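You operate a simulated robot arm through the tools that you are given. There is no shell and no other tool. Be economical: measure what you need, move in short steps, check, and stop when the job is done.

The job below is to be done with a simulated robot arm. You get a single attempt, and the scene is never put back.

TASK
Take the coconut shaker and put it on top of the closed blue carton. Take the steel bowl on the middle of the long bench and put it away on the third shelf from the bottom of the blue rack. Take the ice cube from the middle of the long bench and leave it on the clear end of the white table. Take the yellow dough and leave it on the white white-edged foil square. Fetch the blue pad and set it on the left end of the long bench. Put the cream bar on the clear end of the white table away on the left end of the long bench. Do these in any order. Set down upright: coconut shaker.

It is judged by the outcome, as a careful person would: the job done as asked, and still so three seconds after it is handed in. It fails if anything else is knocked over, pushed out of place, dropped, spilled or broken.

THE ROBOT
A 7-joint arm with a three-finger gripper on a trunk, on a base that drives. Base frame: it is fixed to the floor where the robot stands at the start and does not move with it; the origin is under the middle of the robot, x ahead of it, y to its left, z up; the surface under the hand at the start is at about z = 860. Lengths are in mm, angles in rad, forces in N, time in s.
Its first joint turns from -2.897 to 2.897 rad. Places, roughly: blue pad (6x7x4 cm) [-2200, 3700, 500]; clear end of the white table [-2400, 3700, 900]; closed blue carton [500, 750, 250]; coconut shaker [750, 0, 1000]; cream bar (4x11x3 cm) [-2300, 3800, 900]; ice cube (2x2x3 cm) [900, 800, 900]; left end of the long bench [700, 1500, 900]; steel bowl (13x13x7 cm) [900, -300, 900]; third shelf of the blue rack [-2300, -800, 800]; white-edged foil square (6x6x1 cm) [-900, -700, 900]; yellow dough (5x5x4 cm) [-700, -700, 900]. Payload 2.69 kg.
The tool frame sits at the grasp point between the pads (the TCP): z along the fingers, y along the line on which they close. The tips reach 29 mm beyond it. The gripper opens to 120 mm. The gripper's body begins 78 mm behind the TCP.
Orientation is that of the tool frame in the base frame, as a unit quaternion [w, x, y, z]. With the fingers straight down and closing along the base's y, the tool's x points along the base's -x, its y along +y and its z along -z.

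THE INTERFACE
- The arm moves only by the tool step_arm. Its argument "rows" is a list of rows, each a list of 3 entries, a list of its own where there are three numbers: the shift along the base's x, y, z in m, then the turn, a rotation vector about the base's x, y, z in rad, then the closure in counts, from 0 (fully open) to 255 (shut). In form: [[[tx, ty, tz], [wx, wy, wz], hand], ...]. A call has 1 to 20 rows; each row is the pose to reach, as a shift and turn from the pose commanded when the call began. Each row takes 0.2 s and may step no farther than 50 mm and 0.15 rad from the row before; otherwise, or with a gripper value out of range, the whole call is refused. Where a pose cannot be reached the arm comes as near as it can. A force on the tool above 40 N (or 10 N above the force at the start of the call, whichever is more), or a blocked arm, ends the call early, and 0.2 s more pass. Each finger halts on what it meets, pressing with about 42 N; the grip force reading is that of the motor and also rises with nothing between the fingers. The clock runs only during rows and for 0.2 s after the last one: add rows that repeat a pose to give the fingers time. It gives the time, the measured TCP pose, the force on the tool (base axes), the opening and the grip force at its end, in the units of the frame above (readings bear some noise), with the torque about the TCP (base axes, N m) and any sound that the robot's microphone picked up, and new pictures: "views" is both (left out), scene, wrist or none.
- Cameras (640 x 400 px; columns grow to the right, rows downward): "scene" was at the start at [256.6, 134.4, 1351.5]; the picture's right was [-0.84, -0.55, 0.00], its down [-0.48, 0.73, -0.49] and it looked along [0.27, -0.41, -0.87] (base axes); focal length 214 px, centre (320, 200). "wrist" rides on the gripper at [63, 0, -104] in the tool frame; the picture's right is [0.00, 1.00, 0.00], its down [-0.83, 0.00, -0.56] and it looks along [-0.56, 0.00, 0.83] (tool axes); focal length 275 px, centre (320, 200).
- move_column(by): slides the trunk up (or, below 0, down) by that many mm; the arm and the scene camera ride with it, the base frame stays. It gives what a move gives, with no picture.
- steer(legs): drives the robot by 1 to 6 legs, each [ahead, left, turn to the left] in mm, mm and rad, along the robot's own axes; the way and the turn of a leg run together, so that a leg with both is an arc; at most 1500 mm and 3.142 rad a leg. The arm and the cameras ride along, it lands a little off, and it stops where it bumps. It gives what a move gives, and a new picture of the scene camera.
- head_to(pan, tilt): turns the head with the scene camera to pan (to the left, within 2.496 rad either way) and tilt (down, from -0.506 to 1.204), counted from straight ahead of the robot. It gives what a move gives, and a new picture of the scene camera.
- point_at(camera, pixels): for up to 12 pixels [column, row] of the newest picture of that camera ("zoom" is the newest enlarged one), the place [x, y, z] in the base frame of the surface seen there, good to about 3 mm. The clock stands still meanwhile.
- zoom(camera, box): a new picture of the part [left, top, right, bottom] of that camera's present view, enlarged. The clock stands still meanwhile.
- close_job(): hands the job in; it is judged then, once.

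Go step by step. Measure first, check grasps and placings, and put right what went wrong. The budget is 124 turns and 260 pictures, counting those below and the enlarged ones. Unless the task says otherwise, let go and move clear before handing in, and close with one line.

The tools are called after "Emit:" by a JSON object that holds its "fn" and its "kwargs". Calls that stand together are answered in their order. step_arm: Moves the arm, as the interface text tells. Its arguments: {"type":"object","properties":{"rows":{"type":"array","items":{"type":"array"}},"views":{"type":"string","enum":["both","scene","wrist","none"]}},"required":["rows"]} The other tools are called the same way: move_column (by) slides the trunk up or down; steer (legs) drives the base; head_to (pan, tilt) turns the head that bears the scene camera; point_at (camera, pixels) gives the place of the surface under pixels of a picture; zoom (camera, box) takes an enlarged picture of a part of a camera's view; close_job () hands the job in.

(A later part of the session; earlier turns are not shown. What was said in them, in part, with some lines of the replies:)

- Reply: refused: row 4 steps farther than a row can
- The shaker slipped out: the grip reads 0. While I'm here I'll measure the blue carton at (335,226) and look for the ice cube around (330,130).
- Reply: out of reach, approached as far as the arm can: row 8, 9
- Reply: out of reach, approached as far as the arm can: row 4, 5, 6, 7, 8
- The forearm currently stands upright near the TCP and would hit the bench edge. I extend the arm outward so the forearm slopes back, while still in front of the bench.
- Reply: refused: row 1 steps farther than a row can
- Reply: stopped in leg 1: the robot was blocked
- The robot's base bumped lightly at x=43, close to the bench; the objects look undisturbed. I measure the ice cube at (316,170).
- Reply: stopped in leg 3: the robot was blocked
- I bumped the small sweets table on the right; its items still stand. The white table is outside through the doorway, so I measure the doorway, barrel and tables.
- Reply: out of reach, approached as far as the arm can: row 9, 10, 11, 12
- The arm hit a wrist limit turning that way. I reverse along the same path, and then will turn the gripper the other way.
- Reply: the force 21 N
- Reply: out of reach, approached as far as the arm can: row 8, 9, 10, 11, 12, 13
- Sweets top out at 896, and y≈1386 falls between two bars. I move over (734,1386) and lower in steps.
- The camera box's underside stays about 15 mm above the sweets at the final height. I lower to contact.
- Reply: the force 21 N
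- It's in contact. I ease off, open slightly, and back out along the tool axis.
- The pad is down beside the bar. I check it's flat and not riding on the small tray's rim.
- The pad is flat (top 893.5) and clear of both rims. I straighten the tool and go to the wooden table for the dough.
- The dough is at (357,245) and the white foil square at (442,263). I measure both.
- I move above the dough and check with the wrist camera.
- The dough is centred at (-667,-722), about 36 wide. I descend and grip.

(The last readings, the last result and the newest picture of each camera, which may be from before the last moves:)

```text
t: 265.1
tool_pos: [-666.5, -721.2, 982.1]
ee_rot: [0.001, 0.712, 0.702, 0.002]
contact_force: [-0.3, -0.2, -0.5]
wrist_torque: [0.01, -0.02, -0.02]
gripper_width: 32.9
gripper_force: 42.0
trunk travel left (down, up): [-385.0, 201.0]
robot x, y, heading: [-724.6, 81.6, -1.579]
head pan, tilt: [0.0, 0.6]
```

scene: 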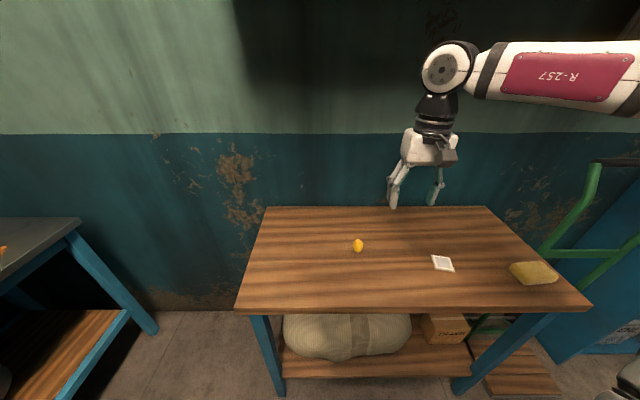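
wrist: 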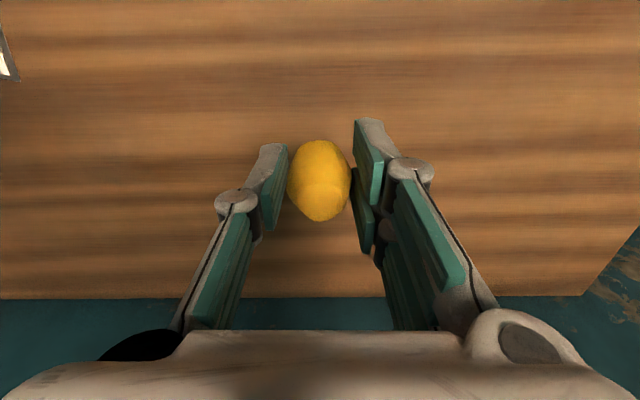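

Dough held at 33 mm. I move above the foil and check its edges.

Emit:
{"fn": "step_arm", "kwargs": {"rows": [[[-0.04, 0.01, 0], [0, 0, 0], 255], [[-0.08, 0.02, 0], [0, 0, 0], 255], [[-0.12, 0.03, 0], [0, 0, 0], 255], [[-0.16, 0.03, 0], [0, 0, 0], 255], [[-0.2, 0.03, 0], [0, 0, 0], 255], [[-0.24, 0.03, 0], [0, 0, 0], 255], [[-0.258, 0.03, 0], [0, 0, 0], 255], [[-0.258, 0.03, 0], [0, 0, 0], 255]], "views": "wrist"}}

Emit:
{"fn": "zoom", "kwargs": {"camera": "wrist", "box": [240, 20, 400, 120]}}

```text
t: 266.9
tool_pos: [-926.4, -689.7, 980.4]
ee_rot: [0.002, 0.712, 0.702, 0.001]
contact_force: [0.0, 0.6, -0.3]
wrist_torque: [0.01, -0.01, 0.01]
gripper_width: 33.2
gripper_force: 41.8
trunk travel left (down, up): [-385.0, 201.0]
robot x, y, heading: [-726.0, 78.8, -1.583]
head pan, tilt: [0.0, 0.6]
```

wrist: 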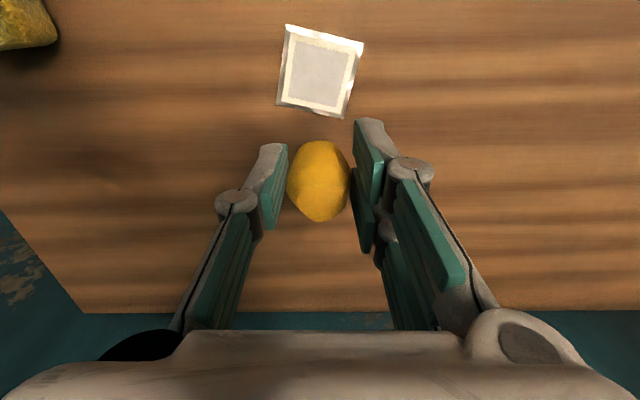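

```text
4.00 times, centred on (320, 70) of wrist
```

zoom: 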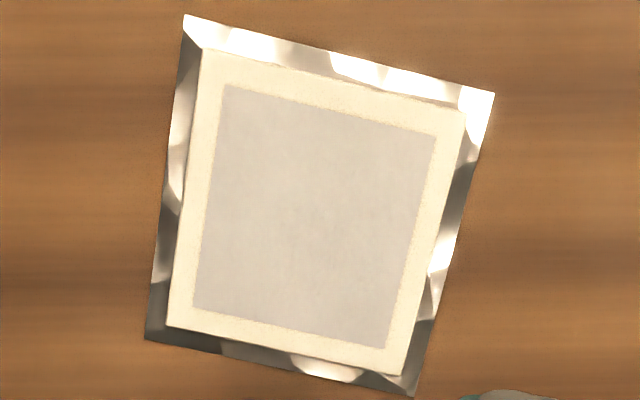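

Emit:
{"fn": "point_at", "kwargs": {"camera": "zoom", "pixels": [[187, 20], [490, 95], [148, 338], [410, 392], [315, 210]]}}

```text
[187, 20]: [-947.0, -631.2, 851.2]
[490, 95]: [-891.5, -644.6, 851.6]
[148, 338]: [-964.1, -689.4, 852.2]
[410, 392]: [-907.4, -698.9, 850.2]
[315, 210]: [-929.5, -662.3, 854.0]
```

The foil centre is (-928,-665), z≈853.5. I lower the dough onto it.

Emit:
{"fn": "step_arm", "kwargs": {"rows": [[[-0.0015, 0.0247, 0], [0, 0, 0], 255], [[-0.0015, 0.0247, -0.04], [0, 0, 0], 255], [[-0.0015, 0.0247, -0.07], [0, 0, 0], 255], [[-0.0015, 0.0247, -0.085], [0, 0, 0], 255], [[-0.0015, 0.0247, -0.09], [0, 0, 0], 255], [[-0.0015, 0.0247, -0.093], [0, 0, 0], 255], [[-0.0015, 0.0247, -0.093], [0, 0, 0], 255]], "views": "wrist"}}

```text
t: 268.5
tool_pos: [-925.9, -666.5, 888.8]
ee_rot: [0.002, 0.711, 0.703, 0.002]
contact_force: [0.0, 0.1, -0.5]
wrist_torque: [0.02, -0.01, 0.01]
gripper_width: 32.8
gripper_force: 41.9
trunk travel left (down, up): [-385.0, 201.0]
robot x, y, heading: [-722.8, 79.2, -1.577]
head pan, tilt: [0.0, 0.6]
```

wrist: 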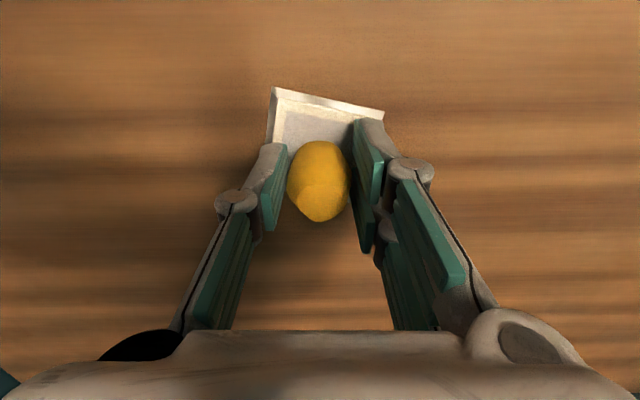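

No contact yet, so I ease down a few more millimetres.

Emit:
{"fn": "step_arm", "kwargs": {"rows": [[[0, 0, -0.001], [0, 0, 0], 255], [[0, 0, -0.002], [0, 0, 0], 255], [[0, 0, -0.003], [0, 0, 0], 255], [[0, 0, -0.003], [0, 0, 0], 255]], "views": "none"}}

```text
t: 269.5
tool_pos: [-927.2, -666.0, 886.0]
ee_rot: [0.001, 0.712, 0.702, 0.0]
contact_force: [0.0, 0.1, 18.5]
wrist_torque: [-0.09, 0.04, -0.01]
gripper_width: 33.1
gripper_force: 41.9
trunk travel left (down, up): [-385.0, 201.0]
robot x, y, heading: [-724.2, 81.9, -1.58]
head pan, tilt: [0.0, 0.6]
```

Contact at 18 N. I release gently and lift.

Emit:
{"fn": "step_arm", "kwargs": {"rows": [[[0, 0, 0.001], [0, 0, 0], 255], [[0, 0, 0.001], [0, 0, 0], 170], [[0, 0, 0.001], [0, 0, 0], 150], [[0, 0, 0.001], [0, 0, 0], 140], [[0, 0, 0.03], [0, 0, 0], 140], [[0, 0, 0.07], [0, 0, 0], 140], [[0, 0, 0.11], [0, 0, 0], 140], [[0, 0, 0.15], [0, 0, 0], 140], [[0, -0.02, 0.19], [0, 0, 0], 140], [[0, -0.04, 0.22], [0, 0, 0], 140]], "views": "wrist"}}

Emit:
{"fn": "head_to", "kwargs": {"pan": -0.95, "tilt": 0.4}}

```text
t: 271.7
tool_pos: [-926.2, -706.5, 1106.4]
ee_rot: [0.0, 0.712, 0.702, 0.003]
contact_force: [-0.3, 0.2, -0.1]
wrist_torque: [-0.02, -0.04, -0.01]
gripper_width: 54.1
gripper_force: 0.1
trunk travel left (down, up): [-385.0, 201.0]
robot x, y, heading: [-725.0, 80.2, -1.583]
head pan, tilt: [0.0, 0.6]
```

wrist: 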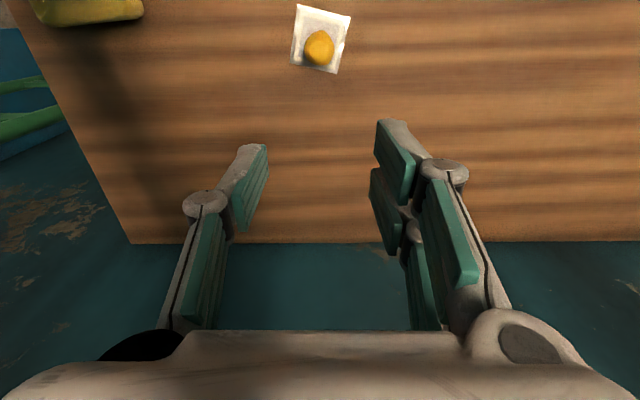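

```text
t: 273.0
tool_pos: [-924.7, -704.6, 1106.3]
ee_rot: [0.001, 0.711, 0.703, 0.001]
contact_force: [0.6, 0.1, 0.1]
wrist_torque: [-0.03, -0.03, -0.02]
gripper_width: 54.2
gripper_force: 0.0
trunk travel left (down, up): [-385.0, 201.0]
robot x, y, heading: [-721.7, 78.4, -1.581]
head pan, tilt: [-0.949, 0.4]
```

scene: 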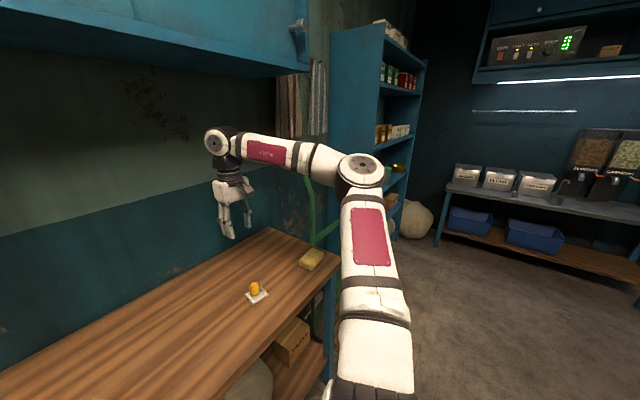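

The dough sits on the foil. Now I view the rack from the front before fetching the bowl: retract, back off a bit and slide along.

Emit:
{"fn": "step_arm", "kwargs": {"rows": [[[0.04, 0.02, 0.01], [0, 0, 0], 140], [[0.08, 0.04, 0.02], [0, 0, 0], 140], [[0.12, 0.06, 0.03], [0, 0, 0], 140], [[0.16, 0.08, 0.03], [0, 0, 0], 140], [[0.19, 0.1, 0.03], [0, 0, 0], 140]], "views": "none"}}

Emit:
{"fn": "steer", "kwargs": {"legs": [[-250, 0, 0], [0, -1450, 0]]}}

Emit:
{"fn": "head_to", "kwargs": {"pan": -0.1, "tilt": 0.35}}

```text
t: 274.2
tool_pos: [-735.8, -606.2, 1136.1]
ee_rot: [0.0, 0.712, 0.702, 0.002]
contact_force: [-0.7, 0.3, 0.0]
wrist_torque: [-0.02, -0.04, 0.0]
gripper_width: 54.2
gripper_force: 0.0
trunk travel left (down, up): [-385.0, 201.0]
robot x, y, heading: [-723.3, 79.9, -1.581]
head pan, tilt: [-0.949, 0.4]
```

```text
t: 282.9
tool_pos: [-2198.4, -336.4, 1134.8]
ee_rot: [0.001, 0.712, 0.702, 0.001]
contact_force: [0.9, 0.0, -0.2]
wrist_torque: [-0.01, 0.0, -0.02]
gripper_width: 53.9
gripper_force: 0.0
trunk travel left (down, up): [-385.0, 201.0]
robot x, y, heading: [-2187.7, 346.5, -1.584]
head pan, tilt: [-0.949, 0.4]
```

scene: 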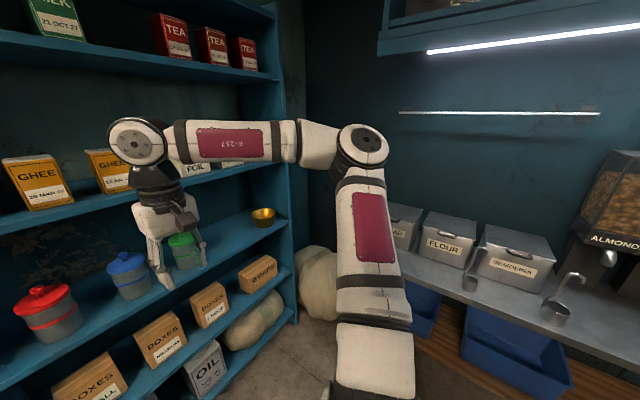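

```text
t: 284.0
tool_pos: [-2198.8, -336.2, 1134.8]
ee_rot: [0.001, 0.713, 0.701, 0.001]
contact_force: [-0.1, 0.4, -0.1]
wrist_torque: [0.03, 0.02, 0.01]
gripper_width: 54.3
gripper_force: 0.1
trunk travel left (down, up): [-385.0, 201.0]
robot x, y, heading: [-2180.6, 348.8, -1.582]
head pan, tilt: [-0.099, 0.351]
```

scene: 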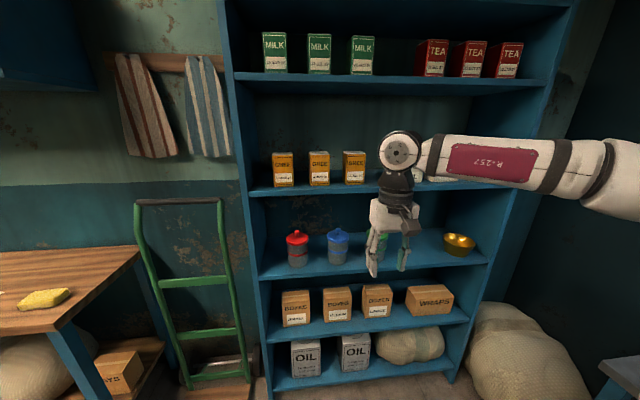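

The third shelf holds the red, blue and green canisters and a brass bowl, with a gap between green and brass. I measure it.

Emit:
{"fn": "point_at", "kwargs": {"camera": "scene", "pixels": [[320, 272], [450, 265], [340, 192], [460, 190], [455, 240], [445, 245], [472, 245], [420, 262], [385, 240], [300, 230], [425, 240], [265, 275]]}}

Emit:
{"fn": "zoom", "kwargs": {"camera": "scene", "box": [240, 160, 520, 335]}}

```text
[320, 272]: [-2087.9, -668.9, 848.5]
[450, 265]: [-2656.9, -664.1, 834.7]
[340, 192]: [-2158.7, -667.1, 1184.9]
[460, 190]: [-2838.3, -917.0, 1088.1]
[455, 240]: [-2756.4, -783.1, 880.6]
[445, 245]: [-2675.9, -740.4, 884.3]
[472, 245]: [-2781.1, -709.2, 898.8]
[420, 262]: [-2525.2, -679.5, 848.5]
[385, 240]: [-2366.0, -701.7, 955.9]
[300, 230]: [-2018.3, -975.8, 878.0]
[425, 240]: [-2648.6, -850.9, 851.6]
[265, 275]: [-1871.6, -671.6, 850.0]
```

```text
2.29 times, centred on (380, 248) of scene
```

zoom: 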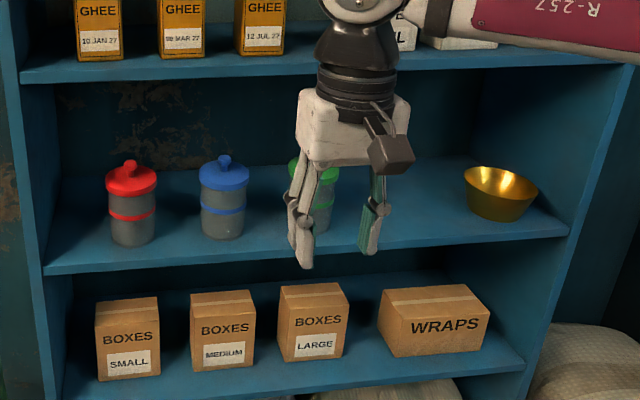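

The third shelf is at z=850 (front edge y≈-665, next shelf ~1170), with a gap x from about -2415 to -2665. I'll pinch the bowl by its side rim with a tilted tool; I drive to the bowl.

Emit:
{"fn": "steer", "kwargs": {"legs": [[0, 0, 1.582], [1300, 0, 0], [750, -500, 0]]}}

Emit:
{"fn": "head_to", "kwargs": {"pan": -0.15, "tilt": 0.75}}

Emit:
{"fn": "zoom", "kwargs": {"camera": "scene", "box": [200, 110, 440, 260]}}

```text
t: 298.7
tool_pos: [545.6, -202.0, 1134.8]
ee_rot: [-0.001, 0.011, 1.0, 0.002]
contact_force: [-0.2, -0.8, 0.2]
wrist_torque: [-0.03, -0.01, -0.02]
gripper_width: 54.6
gripper_force: 0.0
trunk travel left (down, up): [-385.0, 201.0]
robot x, y, heading: [-141.9, -181.3, -0.022]
head pan, tilt: [-0.099, 0.351]
```

scene: 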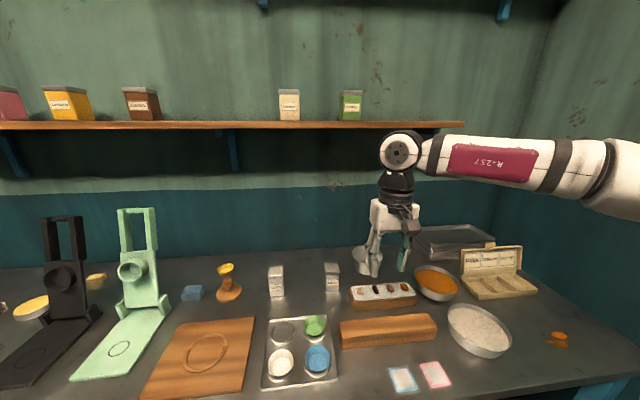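

```text
t: 299.6
tool_pos: [544.9, -201.9, 1135.1]
ee_rot: [0.0, 0.01, 1.0, 0.001]
contact_force: [-0.2, 0.2, 0.3]
wrist_torque: [0.0, 0.01, 0.02]
gripper_width: 54.1
gripper_force: 0.1
trunk travel left (down, up): [-385.0, 201.0]
robot x, y, heading: [-142.1, -179.5, -0.022]
head pan, tilt: [-0.15, 0.75]
```

scene: 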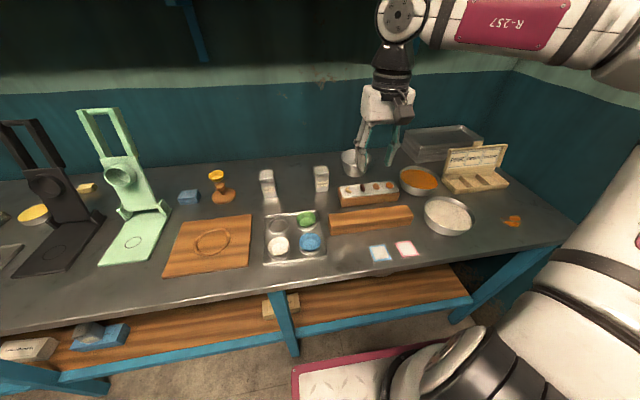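

```text
2.67 times, centred on (320, 185) of scene
```

zoom: 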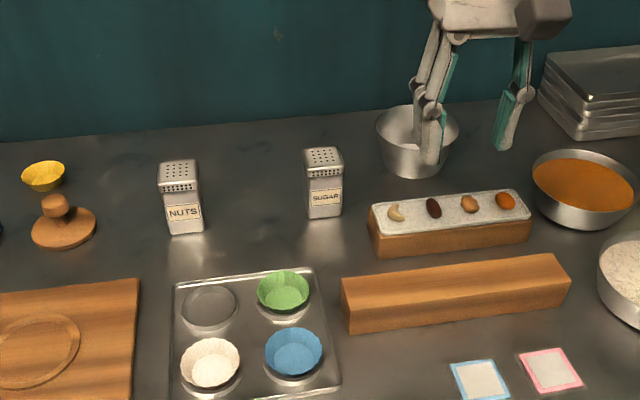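

The bowl sits behind the nut tray. I look at it with the wrist camera, and also check the carton's shaker at (90,330).

Emit:
{"fn": "zoom", "kwargs": {"camera": "scene", "box": [40, 290, 168, 370]}}

Emit:
{"fn": "step_arm", "kwargs": {"rows": [[[0.03, -0.02, 0], [0, 0, 0], 150], [[0.06, -0.04, 0], [0, 0, 0], 150], [[0.09, -0.05, 0], [0, 0, 0], 150], [[0.1, -0.06, 0], [0, 0, 0], 150]], "views": "wrist"}}

```text
5.00 times, centred on (104, 330) of scene
```

zoom: 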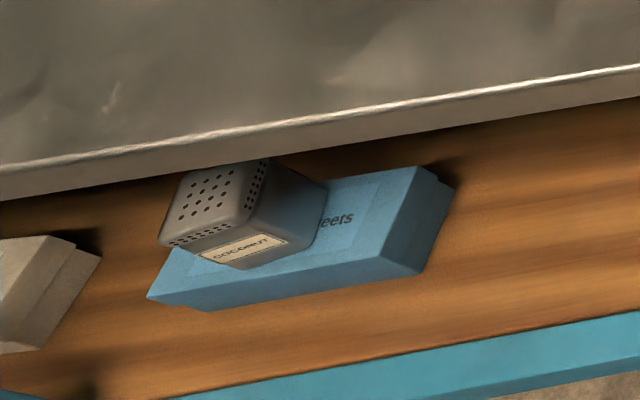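

```text
t: 300.6
tool_pos: [644.6, -261.6, 1135.1]
ee_rot: [-0.001, 0.01, 1.0, 0.0]
contact_force: [-0.2, -0.4, 0.4]
wrist_torque: [0.01, -0.02, 0.02]
gripper_width: 49.2
gripper_force: 0.0
trunk travel left (down, up): [-385.0, 201.0]
robot x, y, heading: [-143.4, -181.4, -0.021]
head pan, tilt: [-0.15, 0.75]
```

wrist: 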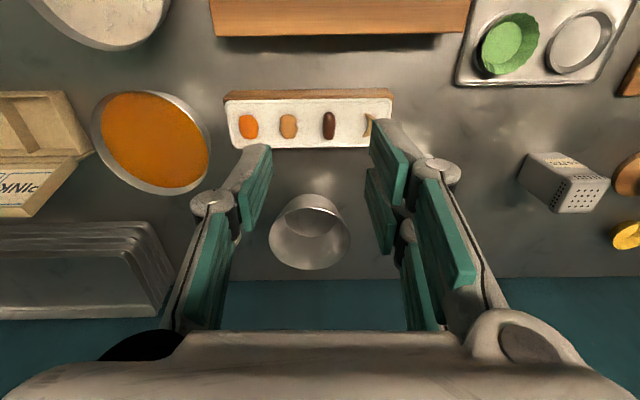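

Emit:
{"fn": "zoom", "kwargs": {"camera": "wrist", "box": [250, 180, 370, 280]}}

Emit:
{"fn": "point_at", "kwargs": {"camera": "wrist", "pixels": [[271, 240], [349, 240], [310, 269], [310, 220], [345, 215], [318, 197], [348, 248], [310, 146], [390, 140], [225, 150], [333, 225], [310, 205]]}}

```text
4.00 times, centred on (310, 230) of wrist
```

zoom: 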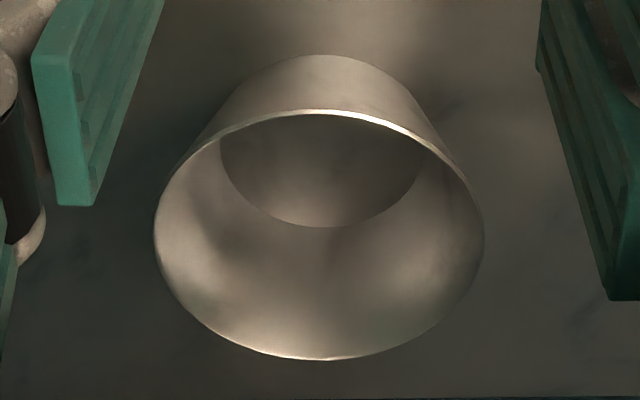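

```text
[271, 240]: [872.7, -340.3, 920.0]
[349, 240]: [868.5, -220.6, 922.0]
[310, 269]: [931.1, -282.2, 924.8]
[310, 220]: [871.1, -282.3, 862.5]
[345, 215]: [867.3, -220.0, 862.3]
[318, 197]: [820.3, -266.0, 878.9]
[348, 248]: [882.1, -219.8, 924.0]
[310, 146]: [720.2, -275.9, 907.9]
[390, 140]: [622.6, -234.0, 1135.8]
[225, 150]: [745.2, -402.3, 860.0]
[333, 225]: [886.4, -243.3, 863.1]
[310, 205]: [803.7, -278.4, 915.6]
```

Bowl centre is about (867,-280), rim z≈926, rim radius ≈62, flared wall. I'll pinch its left wall with the tool tilted, rolled and yawed to lie along the wall and clear the sugar shaker; first the hover pose.

Emit:
{"fn": "step_arm", "kwargs": {"rows": [[[0.022, 0.006, 0.02], [-0.03, -0.1156, 0.0742], 150], [[0.044, 0.012, 0.02], [-0.0601, -0.2312, 0.1484], 150], [[0.066, 0.018, 0.02], [-0.0901, -0.3468, 0.2227], 150], [[0.088, 0.025, 0.02], [-0.1201, -0.4623, 0.2969], 150], [[0.11, 0.031, 0.02], [-0.1502, -0.5779, 0.3711], 150], [[0.133, 0.037, 0.02], [-0.1802, -0.6935, 0.4453], 150], [[0.133, 0.037, -0.025], [-0.1802, -0.6935, 0.4453], 150], [[0.133, 0.037, -0.07], [-0.1802, -0.6935, 0.4453], 150], [[0.133, 0.037, -0.11], [-0.1802, -0.6935, 0.4453], 150], [[0.133, 0.037, -0.11], [-0.1802, -0.6935, 0.4453], 150]], "views": "both"}}

Emit:
{"fn": "zoom", "kwargs": {"camera": "scene", "box": [270, 90, 470, 215]}}

```text
t: 302.8
tool_pos: [777.6, -224.4, 1024.6]
ee_rot: [0.337, -0.206, 0.915, -0.083]
contact_force: [0.1, -0.7, 0.2]
wrist_torque: [0.0, -0.03, -0.05]
gripper_width: 49.6
gripper_force: 0.2
trunk travel left (down, up): [-385.0, 201.0]
robot x, y, heading: [-141.0, -179.8, -0.024]
head pan, tilt: [-0.15, 0.75]
```

scene: 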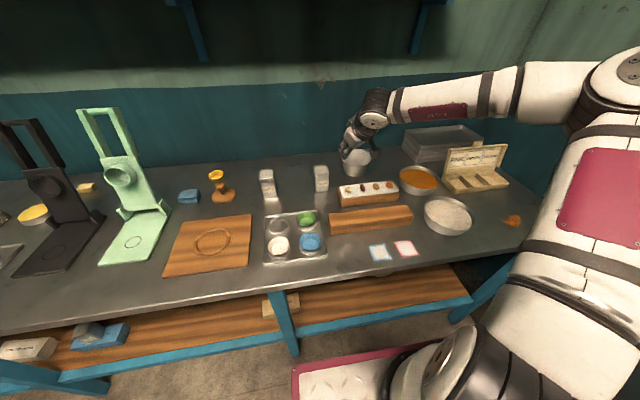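
wrist: 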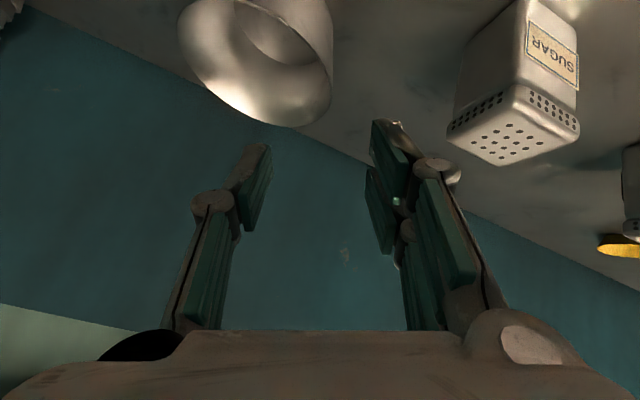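

```text
3.20 times, centred on (370, 152) of scene
```

zoom: 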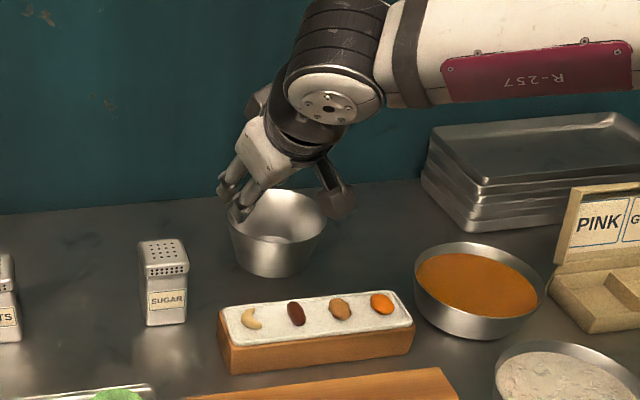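

The bowl wall lines up between the fingers (column ~325). I advance half-way along the tool axis and recheck.

Emit:
{"fn": "step_arm", "kwargs": {"rows": [[[0, 0, -0.034], [0, 0, 0], 150], [[0.016, 0, -0.053], [0, 0, 0], 150], [[0.033, -0.001, -0.073], [0, 0, 0], 150], [[0.033, -0.001, -0.073], [0, 0, 0], 150]], "views": "wrist"}}

Emit:
{"fn": "zoom", "kwargs": {"camera": "scene", "box": [300, 100, 420, 175]}}

```text
t: 303.8
tool_pos: [811.8, -225.1, 951.3]
ee_rot: [0.337, -0.207, 0.915, -0.082]
contact_force: [0.3, 0.4, 0.6]
wrist_torque: [0.02, -0.03, -0.02]
gripper_width: 49.3
gripper_force: 0.0
trunk travel left (down, up): [-385.0, 201.0]
robot x, y, heading: [-140.1, -183.0, -0.023]
head pan, tilt: [-0.15, 0.75]
```

wrist: 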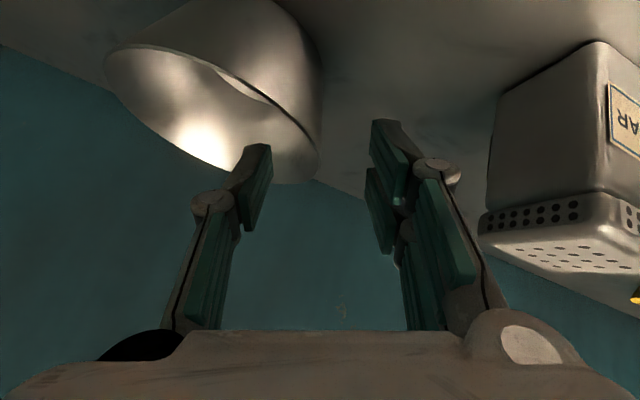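

```text
5.33 times, centred on (360, 138) of scene
```

zoom: 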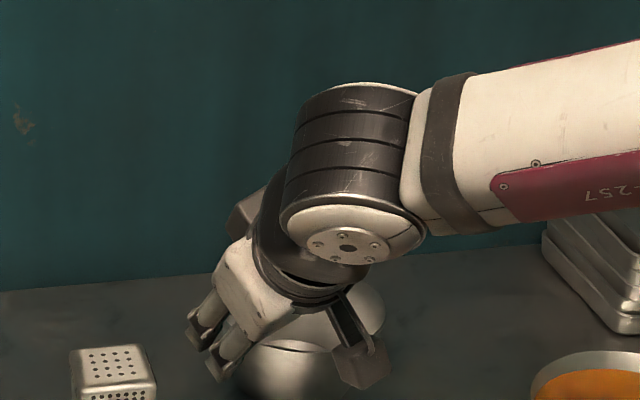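

The left finger heads inside the rim and the right one outside. I continue to the grip depth, then close gently.

Emit:
{"fn": "step_arm", "kwargs": {"rows": [[[0.01, 0, -0.012], [0, 0, 0], 150], [[0.02, -0.001, -0.024], [0, 0, 0], 150], [[0.031, -0.001, -0.037], [0, 0, 0], 150], [[0.031, -0.001, -0.037], [0, 0, 0], 150]], "views": "wrist"}}

```text
t: 304.8
tool_pos: [841.8, -226.9, 916.2]
ee_rot: [0.336, -0.206, 0.915, -0.083]
contact_force: [0.7, 0.0, 0.2]
wrist_torque: [-0.01, -0.01, 0.02]
gripper_width: 49.5
gripper_force: 0.0
trunk travel left (down, up): [-385.0, 201.0]
robot x, y, heading: [-138.7, -179.1, -0.016]
head pan, tilt: [-0.15, 0.75]
```

wrist: 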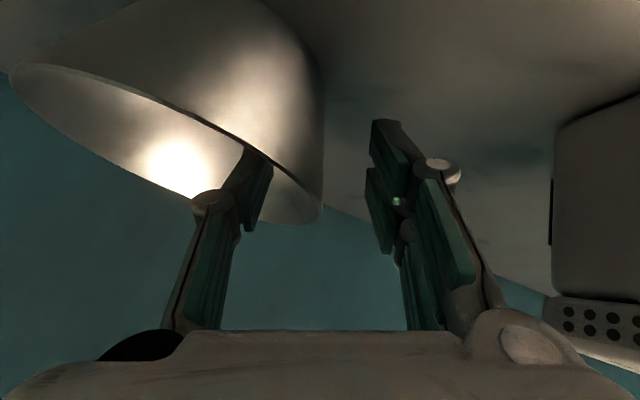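

Well straddled. I close in stages.

Emit:
{"fn": "step_arm", "kwargs": {"rows": [[[0, 0, 0], [0, 0, 0], 185], [[0, 0, 0], [0, 0, 0], 215], [[0, 0, 0], [0, 0, 0], 235], [[0, 0, 0], [0, 0, 0], 255], [[0, 0, 0], [0, 0, 0], 255], [[0, 0, 0], [0, 0, 0], 255]], "views": "wrist"}}

Emit:
{"fn": "zoom", "kwargs": {"camera": "scene", "box": [300, 120, 420, 195]}}

```text
t: 306.2
tool_pos: [841.8, -226.4, 915.4]
ee_rot: [0.337, -0.207, 0.915, -0.082]
contact_force: [-0.4, 0.3, 0.4]
wrist_torque: [0.07, 0.04, -0.02]
gripper_width: 5.9
gripper_force: 33.6
trunk travel left (down, up): [-385.0, 201.0]
robot x, y, heading: [-137.9, -181.3, -0.021]
head pan, tilt: [-0.15, 0.75]
```

wrist: 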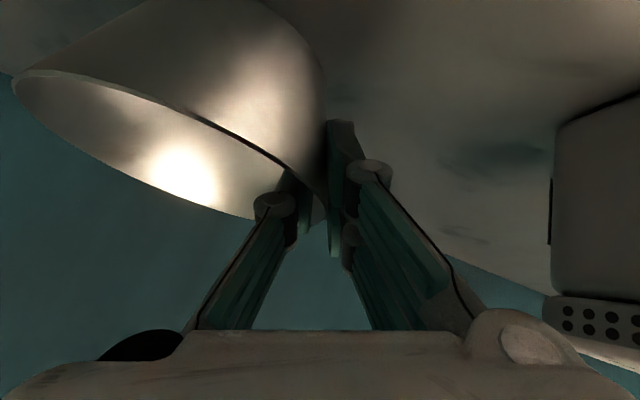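

```text
5.33 times, centred on (360, 158) of scene
```

zoom: 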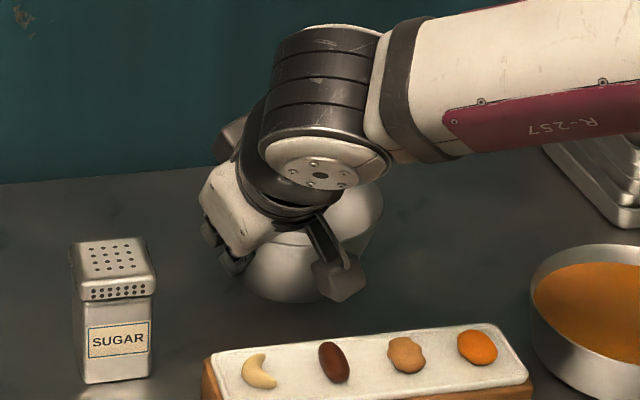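

The wall is pinched (5.9 mm). I lift slowly and check that the bowl stays level.

Emit:
{"fn": "step_arm", "kwargs": {"rows": [[[0, 0, 0.004], [0, 0, 0], 255], [[0, 0, 0.01], [0, 0, 0], 255], [[0, 0, 0.02], [0, 0, 0], 255], [[0, 0, 0.035], [0, 0, 0], 255], [[0, 0, 0.05], [0, 0, 0], 255], [[0, 0, 0.05], [0, 0, 0], 255]], "views": "both"}}

Emit:
{"fn": "zoom", "kwargs": {"camera": "scene", "box": [300, 110, 420, 185]}}

```text
t: 307.6
tool_pos: [842.8, -227.0, 965.6]
ee_rot: [0.337, -0.206, 0.915, -0.082]
contact_force: [-0.8, -0.6, -1.3]
wrist_torque: [0.06, 0.05, 0.02]
gripper_width: 5.8
gripper_force: 34.1
trunk travel left (down, up): [-385.0, 201.0]
robot x, y, heading: [-138.4, -182.6, -0.019]
head pan, tilt: [-0.15, 0.75]
```

scene: 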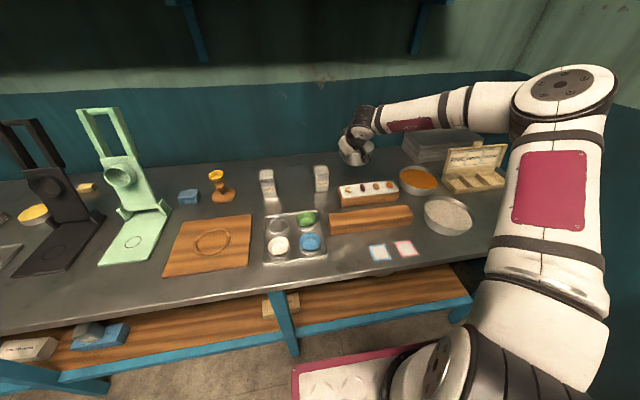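
wrist: 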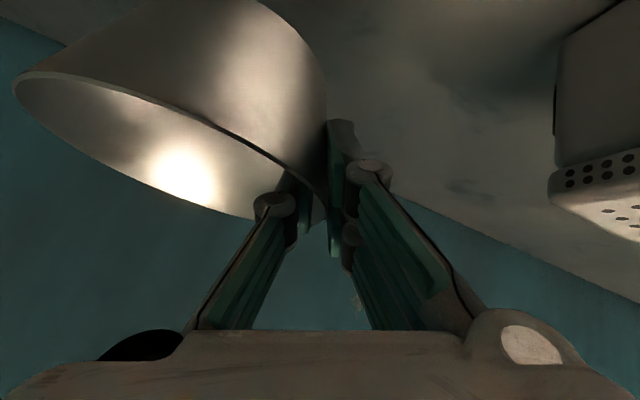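

```text
5.33 times, centred on (360, 148) of scene
```

zoom: 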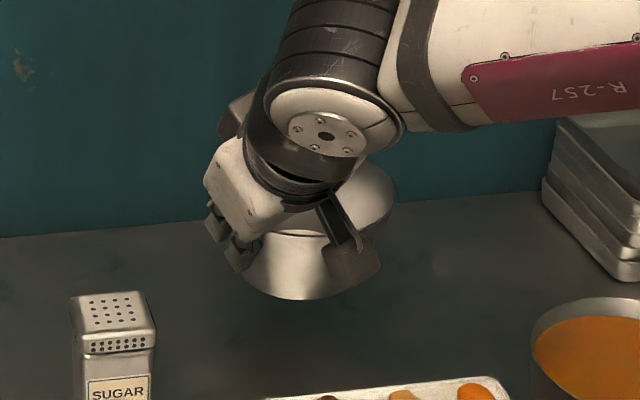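

The bowl is level in the grip. I raise it further, back away, and drive to the rack with wide margins.

Emit:
{"fn": "step_arm", "kwargs": {"rows": [[[0, 0, 0.02], [0, 0, 0], 255], [[0, 0, 0.04], [0, 0, 0], 255], [[0, 0, 0.06], [0, 0, 0], 255], [[0, 0, 0.08], [0, 0, 0], 255], [[0, 0, 0.1], [0, 0, 0], 255], [[0, 0, 0.1], [0, 0, 0], 255]], "views": "none"}}

Emit:
{"fn": "steer", "kwargs": {"legs": [[-650, 0, 0], [0, 880, 0], [0, 0, -1.551], [0, -1000, 0], [0, -690, 0]]}}

Emit:
{"fn": "head_to", "kwargs": {"pan": -0.1, "tilt": 0.45}}

```text
t: 309.0
tool_pos: [842.6, -228.0, 1064.8]
ee_rot: [0.336, -0.206, 0.915, -0.082]
contact_force: [-0.2, 0.8, -0.6]
wrist_torque: [0.07, 0.06, 0.01]
gripper_width: 6.0
gripper_force: 34.6
trunk travel left (down, up): [-385.0, 201.0]
robot x, y, heading: [-140.3, -182.9, -0.024]
head pan, tilt: [-0.15, 0.75]
```

```text
t: 329.0
tool_pos: [-2526.2, -219.1, 1065.0]
ee_rot: [0.179, 0.504, 0.791, -0.297]
contact_force: [-0.6, 0.2, -1.6]
wrist_torque: [0.05, -0.06, -0.03]
gripper_width: 5.9
gripper_force: 33.8
trunk travel left (down, up): [-385.0, 201.0]
robot x, y, heading: [-2470.1, 766.8, -1.598]
head pan, tilt: [-0.15, 0.75]
```

scene: 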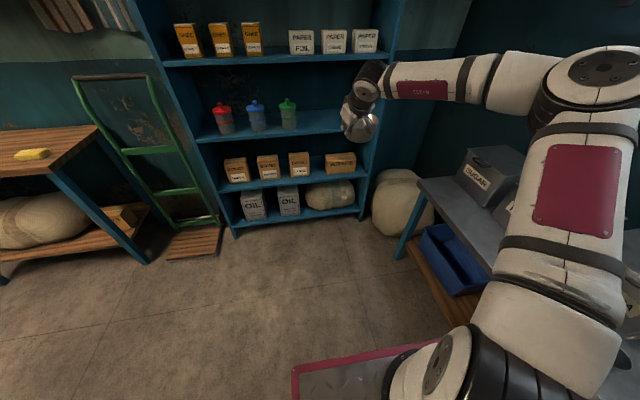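

```text
t: 329.8
tool_pos: [-2524.3, -218.8, 1063.8]
ee_rot: [0.179, 0.504, 0.791, -0.297]
contact_force: [-0.1, -0.8, -1.0]
wrist_torque: [0.04, -0.07, -0.01]
gripper_width: 5.8
gripper_force: 33.4
trunk travel left (down, up): [-385.0, 201.0]
robot x, y, heading: [-2472.2, 765.1, -1.601]
head pan, tilt: [-0.099, 0.45]
```

scene: 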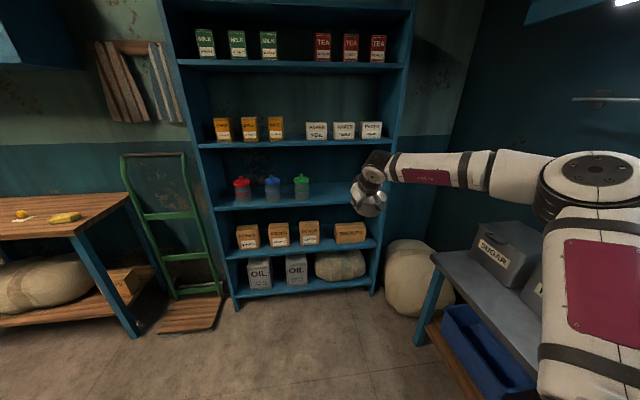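

The elbow swings to the right; I measure it and the shelf gap before moving in.

Emit:
{"fn": "point_at", "kwargs": {"camera": "scene", "pixels": [[301, 188], [310, 190], [301, 198], [390, 165], [440, 168], [490, 172], [540, 180], [590, 170], [340, 145], [410, 100], [500, 260], [380, 140]]}}

Emit:
{"fn": "zoom", "kwargs": {"camera": "scene", "box": [220, 120, 460, 270]}}

```text
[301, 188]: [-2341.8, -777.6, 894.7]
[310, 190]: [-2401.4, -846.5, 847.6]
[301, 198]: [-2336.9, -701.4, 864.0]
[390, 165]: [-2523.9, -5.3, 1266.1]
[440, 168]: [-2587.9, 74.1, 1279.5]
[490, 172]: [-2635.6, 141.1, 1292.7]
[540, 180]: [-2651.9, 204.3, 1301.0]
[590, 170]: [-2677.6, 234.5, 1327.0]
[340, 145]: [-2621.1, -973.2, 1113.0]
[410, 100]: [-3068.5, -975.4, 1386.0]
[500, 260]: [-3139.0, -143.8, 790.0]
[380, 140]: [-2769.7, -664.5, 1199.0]
```

```text
2.67 times, centred on (340, 195) of scene
```

zoom: 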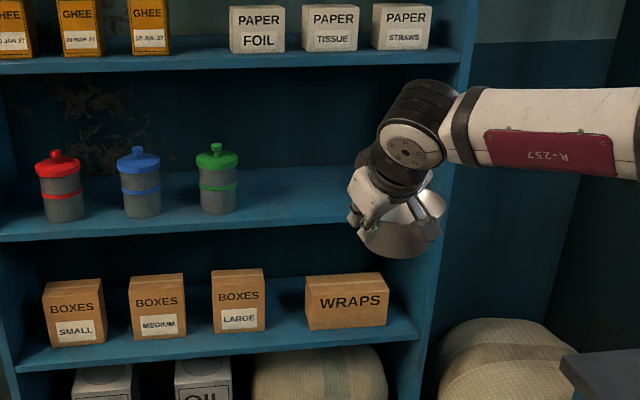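

The wrist will stay outside the shelf edge. I lower to TCP z≈937, then drive in most of the way and check.

Emit:
{"fn": "step_arm", "kwargs": {"rows": [[[0, 0, -0.025], [0, 0, 0], 255], [[0, 0, -0.05], [0, 0, 0], 255], [[0, 0, -0.075], [0, 0, 0], 255], [[0, 0, -0.1], [0, 0, 0], 255], [[0, 0, -0.12], [0, 0, 0], 255], [[0, 0, -0.127], [0, 0, 0], 255], [[0, 0, -0.127], [0, 0, 0], 255]], "views": "none"}}

Emit:
{"fn": "steer", "kwargs": {"legs": [[330, 64, 0]]}}

Emit:
{"fn": "step_arm", "kwargs": {"rows": [[[0, 0, 0], [0, 0, 0], 255]], "views": "wrist"}}

Emit:
{"fn": "zoom", "kwargs": {"camera": "scene", "box": [240, 120, 480, 270]}}

```text
t: 331.4
tool_pos: [-2524.2, -220.0, 937.7]
ee_rot: [0.178, 0.504, 0.792, -0.296]
contact_force: [-0.3, -0.4, -1.6]
wrist_torque: [0.03, -0.07, -0.04]
gripper_width: 6.1
gripper_force: 33.4
trunk travel left (down, up): [-385.0, 201.0]
robot x, y, heading: [-2471.7, 764.2, -1.598]
head pan, tilt: [-0.099, 0.45]
```

```text
t: 333.6
tool_pos: [-2466.6, -547.7, 938.6]
ee_rot: [0.179, 0.504, 0.791, -0.297]
contact_force: [0.1, 0.7, -1.8]
wrist_torque: [0.04, -0.07, -0.02]
gripper_width: 6.0
gripper_force: 33.4
trunk travel left (down, up): [-385.0, 201.0]
robot x, y, heading: [-2412.1, 435.8, -1.597]
head pan, tilt: [-0.099, 0.45]
```

scene: 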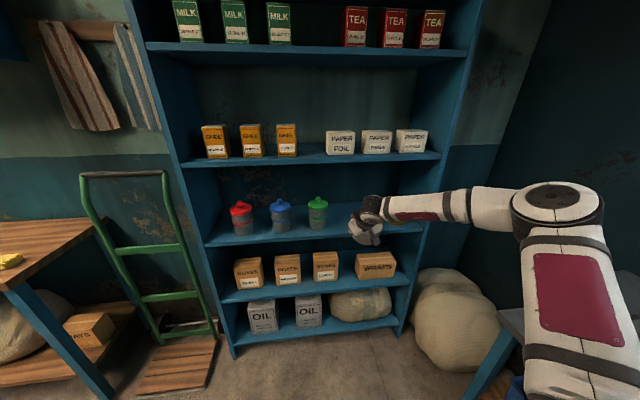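

```text
t: 334.0
tool_pos: [-2465.6, -547.7, 938.0]
ee_rot: [0.179, 0.503, 0.792, -0.297]
contact_force: [0.4, -0.6, -2.4]
wrist_torque: [0.07, -0.06, 0.01]
gripper_width: 5.9
gripper_force: 33.3
trunk travel left (down, up): [-385.0, 201.0]
robot x, y, heading: [-2416.1, 434.5, -1.595]
head pan, tilt: [-0.099, 0.45]
```

wrist: 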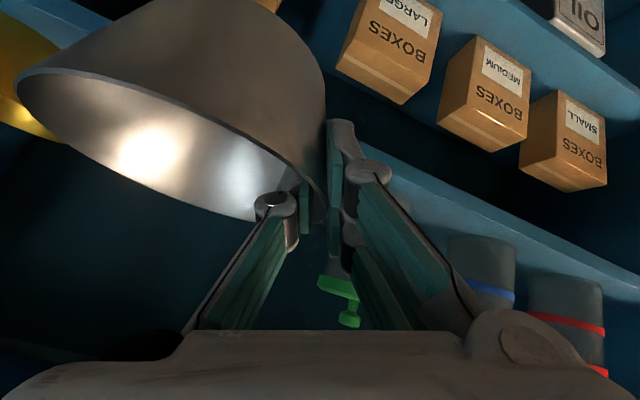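

```text
2.67 times, centred on (360, 195) of scene
```

zoom: 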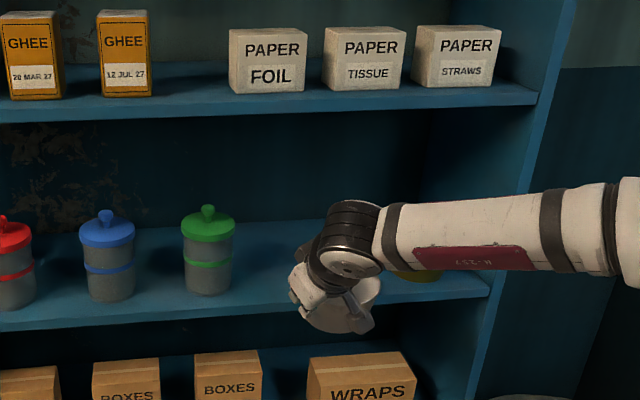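

Clearances look good: green canister to the left, brass bowl to the right. I drive the remaining 187 mm.

Emit:
{"fn": "steer", "kwargs": {"legs": [[187, 0, 0]]}}

Emit:
{"fn": "step_arm", "kwargs": {"rows": [[[0, 0, 0], [0, 0, 0], 255]], "views": "wrist"}}

Emit:
{"fn": "zoom", "kwargs": {"camera": "scene", "box": [280, 140, 440, 240]}}

```text
t: 335.5
tool_pos: [-2472.1, -735.5, 937.4]
ee_rot: [0.179, 0.503, 0.792, -0.297]
contact_force: [-0.2, 0.2, -1.0]
wrist_torque: [0.01, -0.09, 0.0]
gripper_width: 5.8
gripper_force: 33.5
trunk travel left (down, up): [-385.0, 201.0]
robot x, y, heading: [-2417.6, 247.3, -1.596]
head pan, tilt: [-0.099, 0.45]
```

scene: 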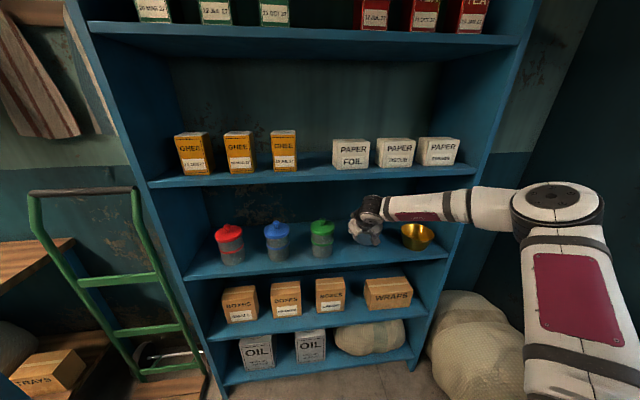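

```text
t: 335.9
tool_pos: [-2472.2, -735.2, 937.3]
ee_rot: [0.179, 0.503, 0.792, -0.297]
contact_force: [-0.8, -0.2, -2.0]
wrist_torque: [0.07, -0.1, -0.02]
gripper_width: 5.7
gripper_force: 33.5
trunk travel left (down, up): [-385.0, 201.0]
robot x, y, heading: [-2423.3, 247.8, -1.6]
head pan, tilt: [-0.099, 0.45]
```

wrist: 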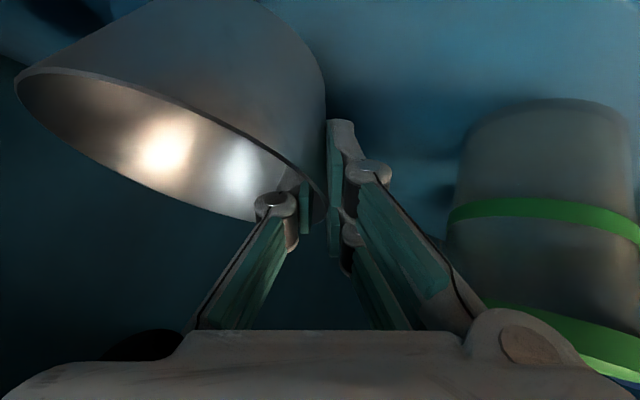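

```text
4.00 times, centred on (360, 190) of scene
```

zoom: 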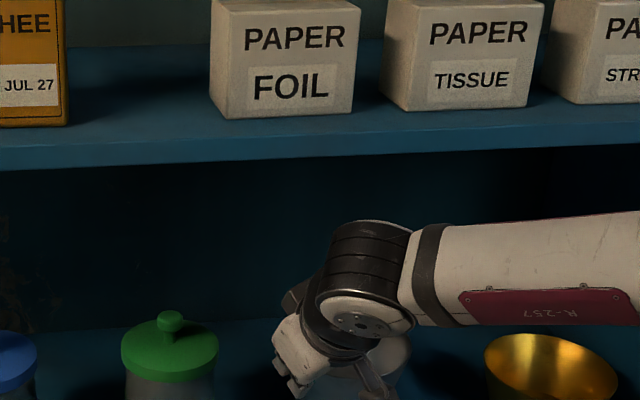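

Clear on both sides. I lower the bowl slowly to the shelf.

Emit:
{"fn": "step_arm", "kwargs": {"rows": [[[0, 0, -0.01], [0, 0, 0], 255], [[0, 0, -0.02], [0, 0, 0], 255], [[0, 0, -0.026], [0, 0, 0], 255], [[0, 0, -0.029], [0, 0, 0], 255], [[0, 0, -0.031], [0, 0, 0], 255], [[0, 0, -0.032], [0, 0, 0], 255], [[0, 0, -0.032], [0, 0, 0], 255]], "views": "wrist"}}

```text
t: 337.5
tool_pos: [-2471.6, -733.9, 905.3]
ee_rot: [0.18, 0.503, 0.791, -0.298]
contact_force: [-1.2, 0.4, -0.2]
wrist_torque: [0.05, 0.04, -0.03]
gripper_width: 6.1
gripper_force: 33.6
trunk travel left (down, up): [-385.0, 201.0]
robot x, y, heading: [-2420.4, 250.4, -1.593]
head pan, tilt: [-0.099, 0.45]
```

wrist: 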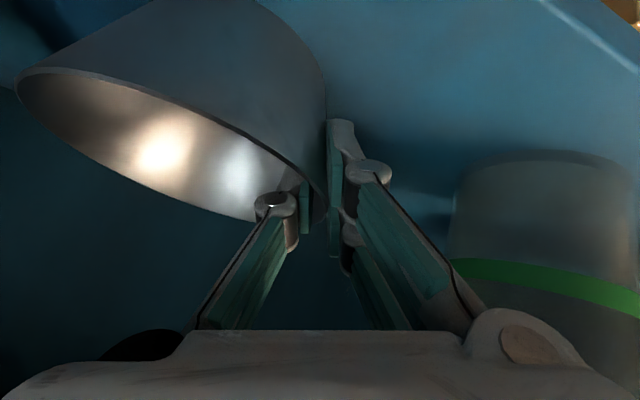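

The weight has just come off the gripper. I press down 1.5 mm more to confirm.

Emit:
{"fn": "step_arm", "kwargs": {"rows": [[[0, 0, -0.001], [0, 0, 0], 255], [[0, 0, -0.0015], [0, 0, 0], 255], [[0, 0, -0.0015], [0, 0, 0], 255]], "views": "none"}}

```text
t: 338.3
tool_pos: [-2470.5, -734.5, 906.4]
ee_rot: [0.179, 0.502, 0.792, -0.298]
contact_force: [-1.3, 0.1, 10.2]
wrist_torque: [0.19, 0.29, 0.04]
gripper_width: 6.2
gripper_force: 33.5
trunk travel left (down, up): [-385.0, 201.0]
robot x, y, heading: [-2423.7, 248.8, -1.598]
head pan, tilt: [-0.099, 0.45]
```

Seated at 10 N. I open a little, slide out along the tool axis, and check.

Emit:
{"fn": "step_arm", "kwargs": {"rows": [[[0, 0, 0.001], [0, 0, 0], 255], [[0, 0, 0.001], [0, 0, 0], 235], [[0, 0, 0.001], [0, 0, 0], 215], [[0, 0, 0.001], [0, 0, 0], 195], [[0, 0, 0.001], [0, 0, 0], 195], [[0, 0.01, 0.012], [0, 0, 0], 195], [[0.001, 0.023, 0.027], [0, 0, 0], 195], [[0.001, 0.039, 0.046], [0, 0, 0], 195], [[0.002, 0.055, 0.063], [0, 0, 0], 195], [[0.002, 0.055, 0.063], [0, 0, 0], 195]], "views": "both"}}

```text
t: 340.5
tool_pos: [-2469.5, -679.6, 966.5]
ee_rot: [0.179, 0.503, 0.792, -0.297]
contact_force: [0.1, -0.2, 0.6]
wrist_torque: [0.04, 0.0, 0.01]
gripper_width: 28.4
gripper_force: 0.1
trunk travel left (down, up): [-385.0, 201.0]
robot x, y, heading: [-2421.2, 252.2, -1.596]
head pan, tilt: [-0.099, 0.45]
```

scene: 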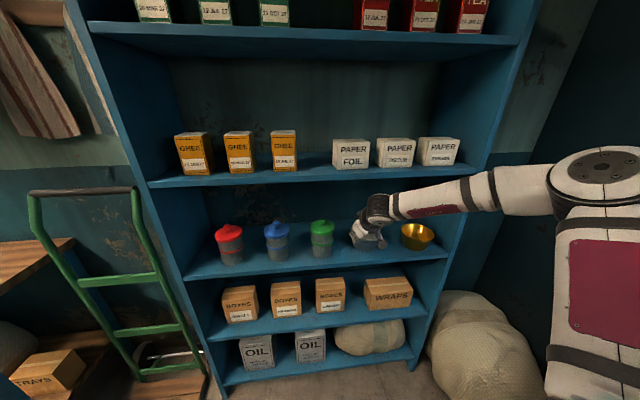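
wrist: 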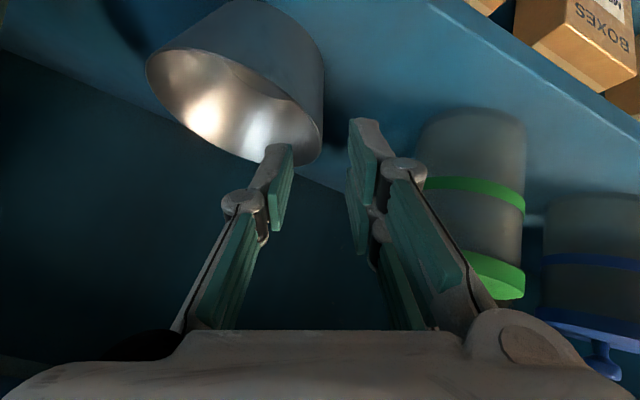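

The fingers are above the rim. I drive back and verify the shelf.

Emit:
{"fn": "steer", "kwargs": {"legs": [[-450, 0, 0]]}}

Emit:
{"fn": "zoom", "kwargs": {"camera": "scene", "box": [220, 120, 460, 270]}}

Emit:
{"fn": "head_to", "kwargs": {"pan": 0.75, "tilt": 0.3}}

```text
t: 343.2
tool_pos: [-2459.2, -236.6, 966.5]
ee_rot: [0.179, 0.504, 0.791, -0.297]
contact_force: [1.1, 0.7, 0.2]
wrist_torque: [0.01, -0.03, 0.01]
gripper_width: 28.4
gripper_force: 0.1
trunk travel left (down, up): [-385.0, 201.0]
robot x, y, heading: [-2408.4, 690.5, -1.595]
head pan, tilt: [-0.099, 0.45]
```

scene: 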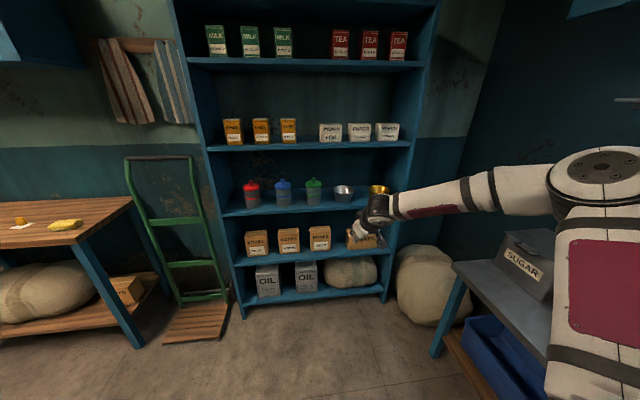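

```text
2.67 times, centred on (340, 195) of scene
```

zoom: 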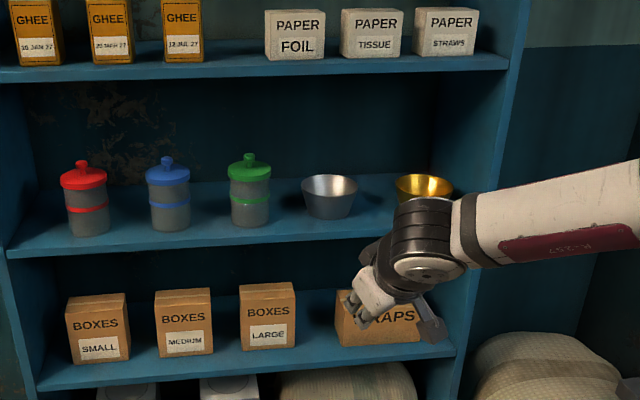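

```text
t: 344.4
tool_pos: [-2459.0, -235.0, 967.4]
ee_rot: [0.179, 0.504, 0.791, -0.297]
contact_force: [-0.8, -0.5, 0.4]
wrist_torque: [0.0, 0.04, -0.03]
gripper_width: 28.0
gripper_force: 0.1
trunk travel left (down, up): [-385.0, 201.0]
robot x, y, heading: [-2410.8, 692.9, -1.597]
head pan, tilt: [0.75, 0.3]
```

scene: 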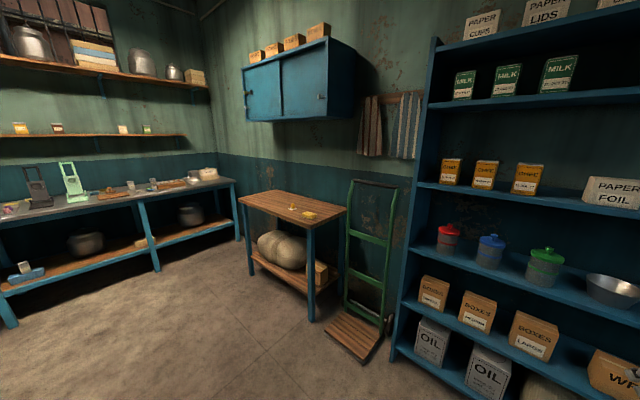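

The bowl stands upright on the third shelf. A final zoom confirms the dough on the foil and the shaker on the carton.

Emit:
{"fn": "zoom", "kwargs": {"camera": "scene", "box": [270, 190, 334, 230]}}

Emit:
{"fn": "zoom", "kwargs": {"camera": "scene", "box": [0, 245, 80, 295]}}

```text
10.00 times, centred on (302, 210) of scene
```

zoom: 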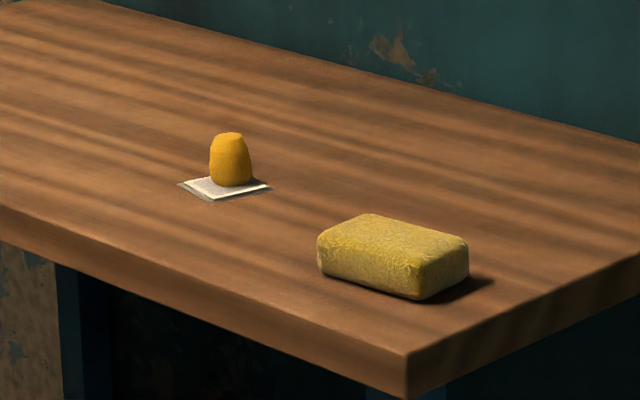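

```text
8.00 times, centred on (40, 270) of scene
```

zoom: 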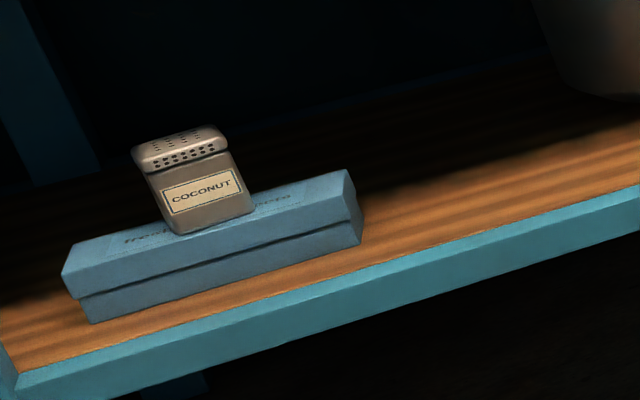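

The bowl, dough and shaker show correctly placed in these last pictures; the ice, bar and pad did when I last saw them. I hand the job in.

Emit:
{"fn": "close_job", "kwargs": {}}

```text
The job is handed in.
```

All six items were placed as asked and the job is handed in; along the way the coconut shaker slipped once on the first lift (it stayed upright), and the base bumped the long bench and the small sweets table lightly, with nothing visibly disturbed.
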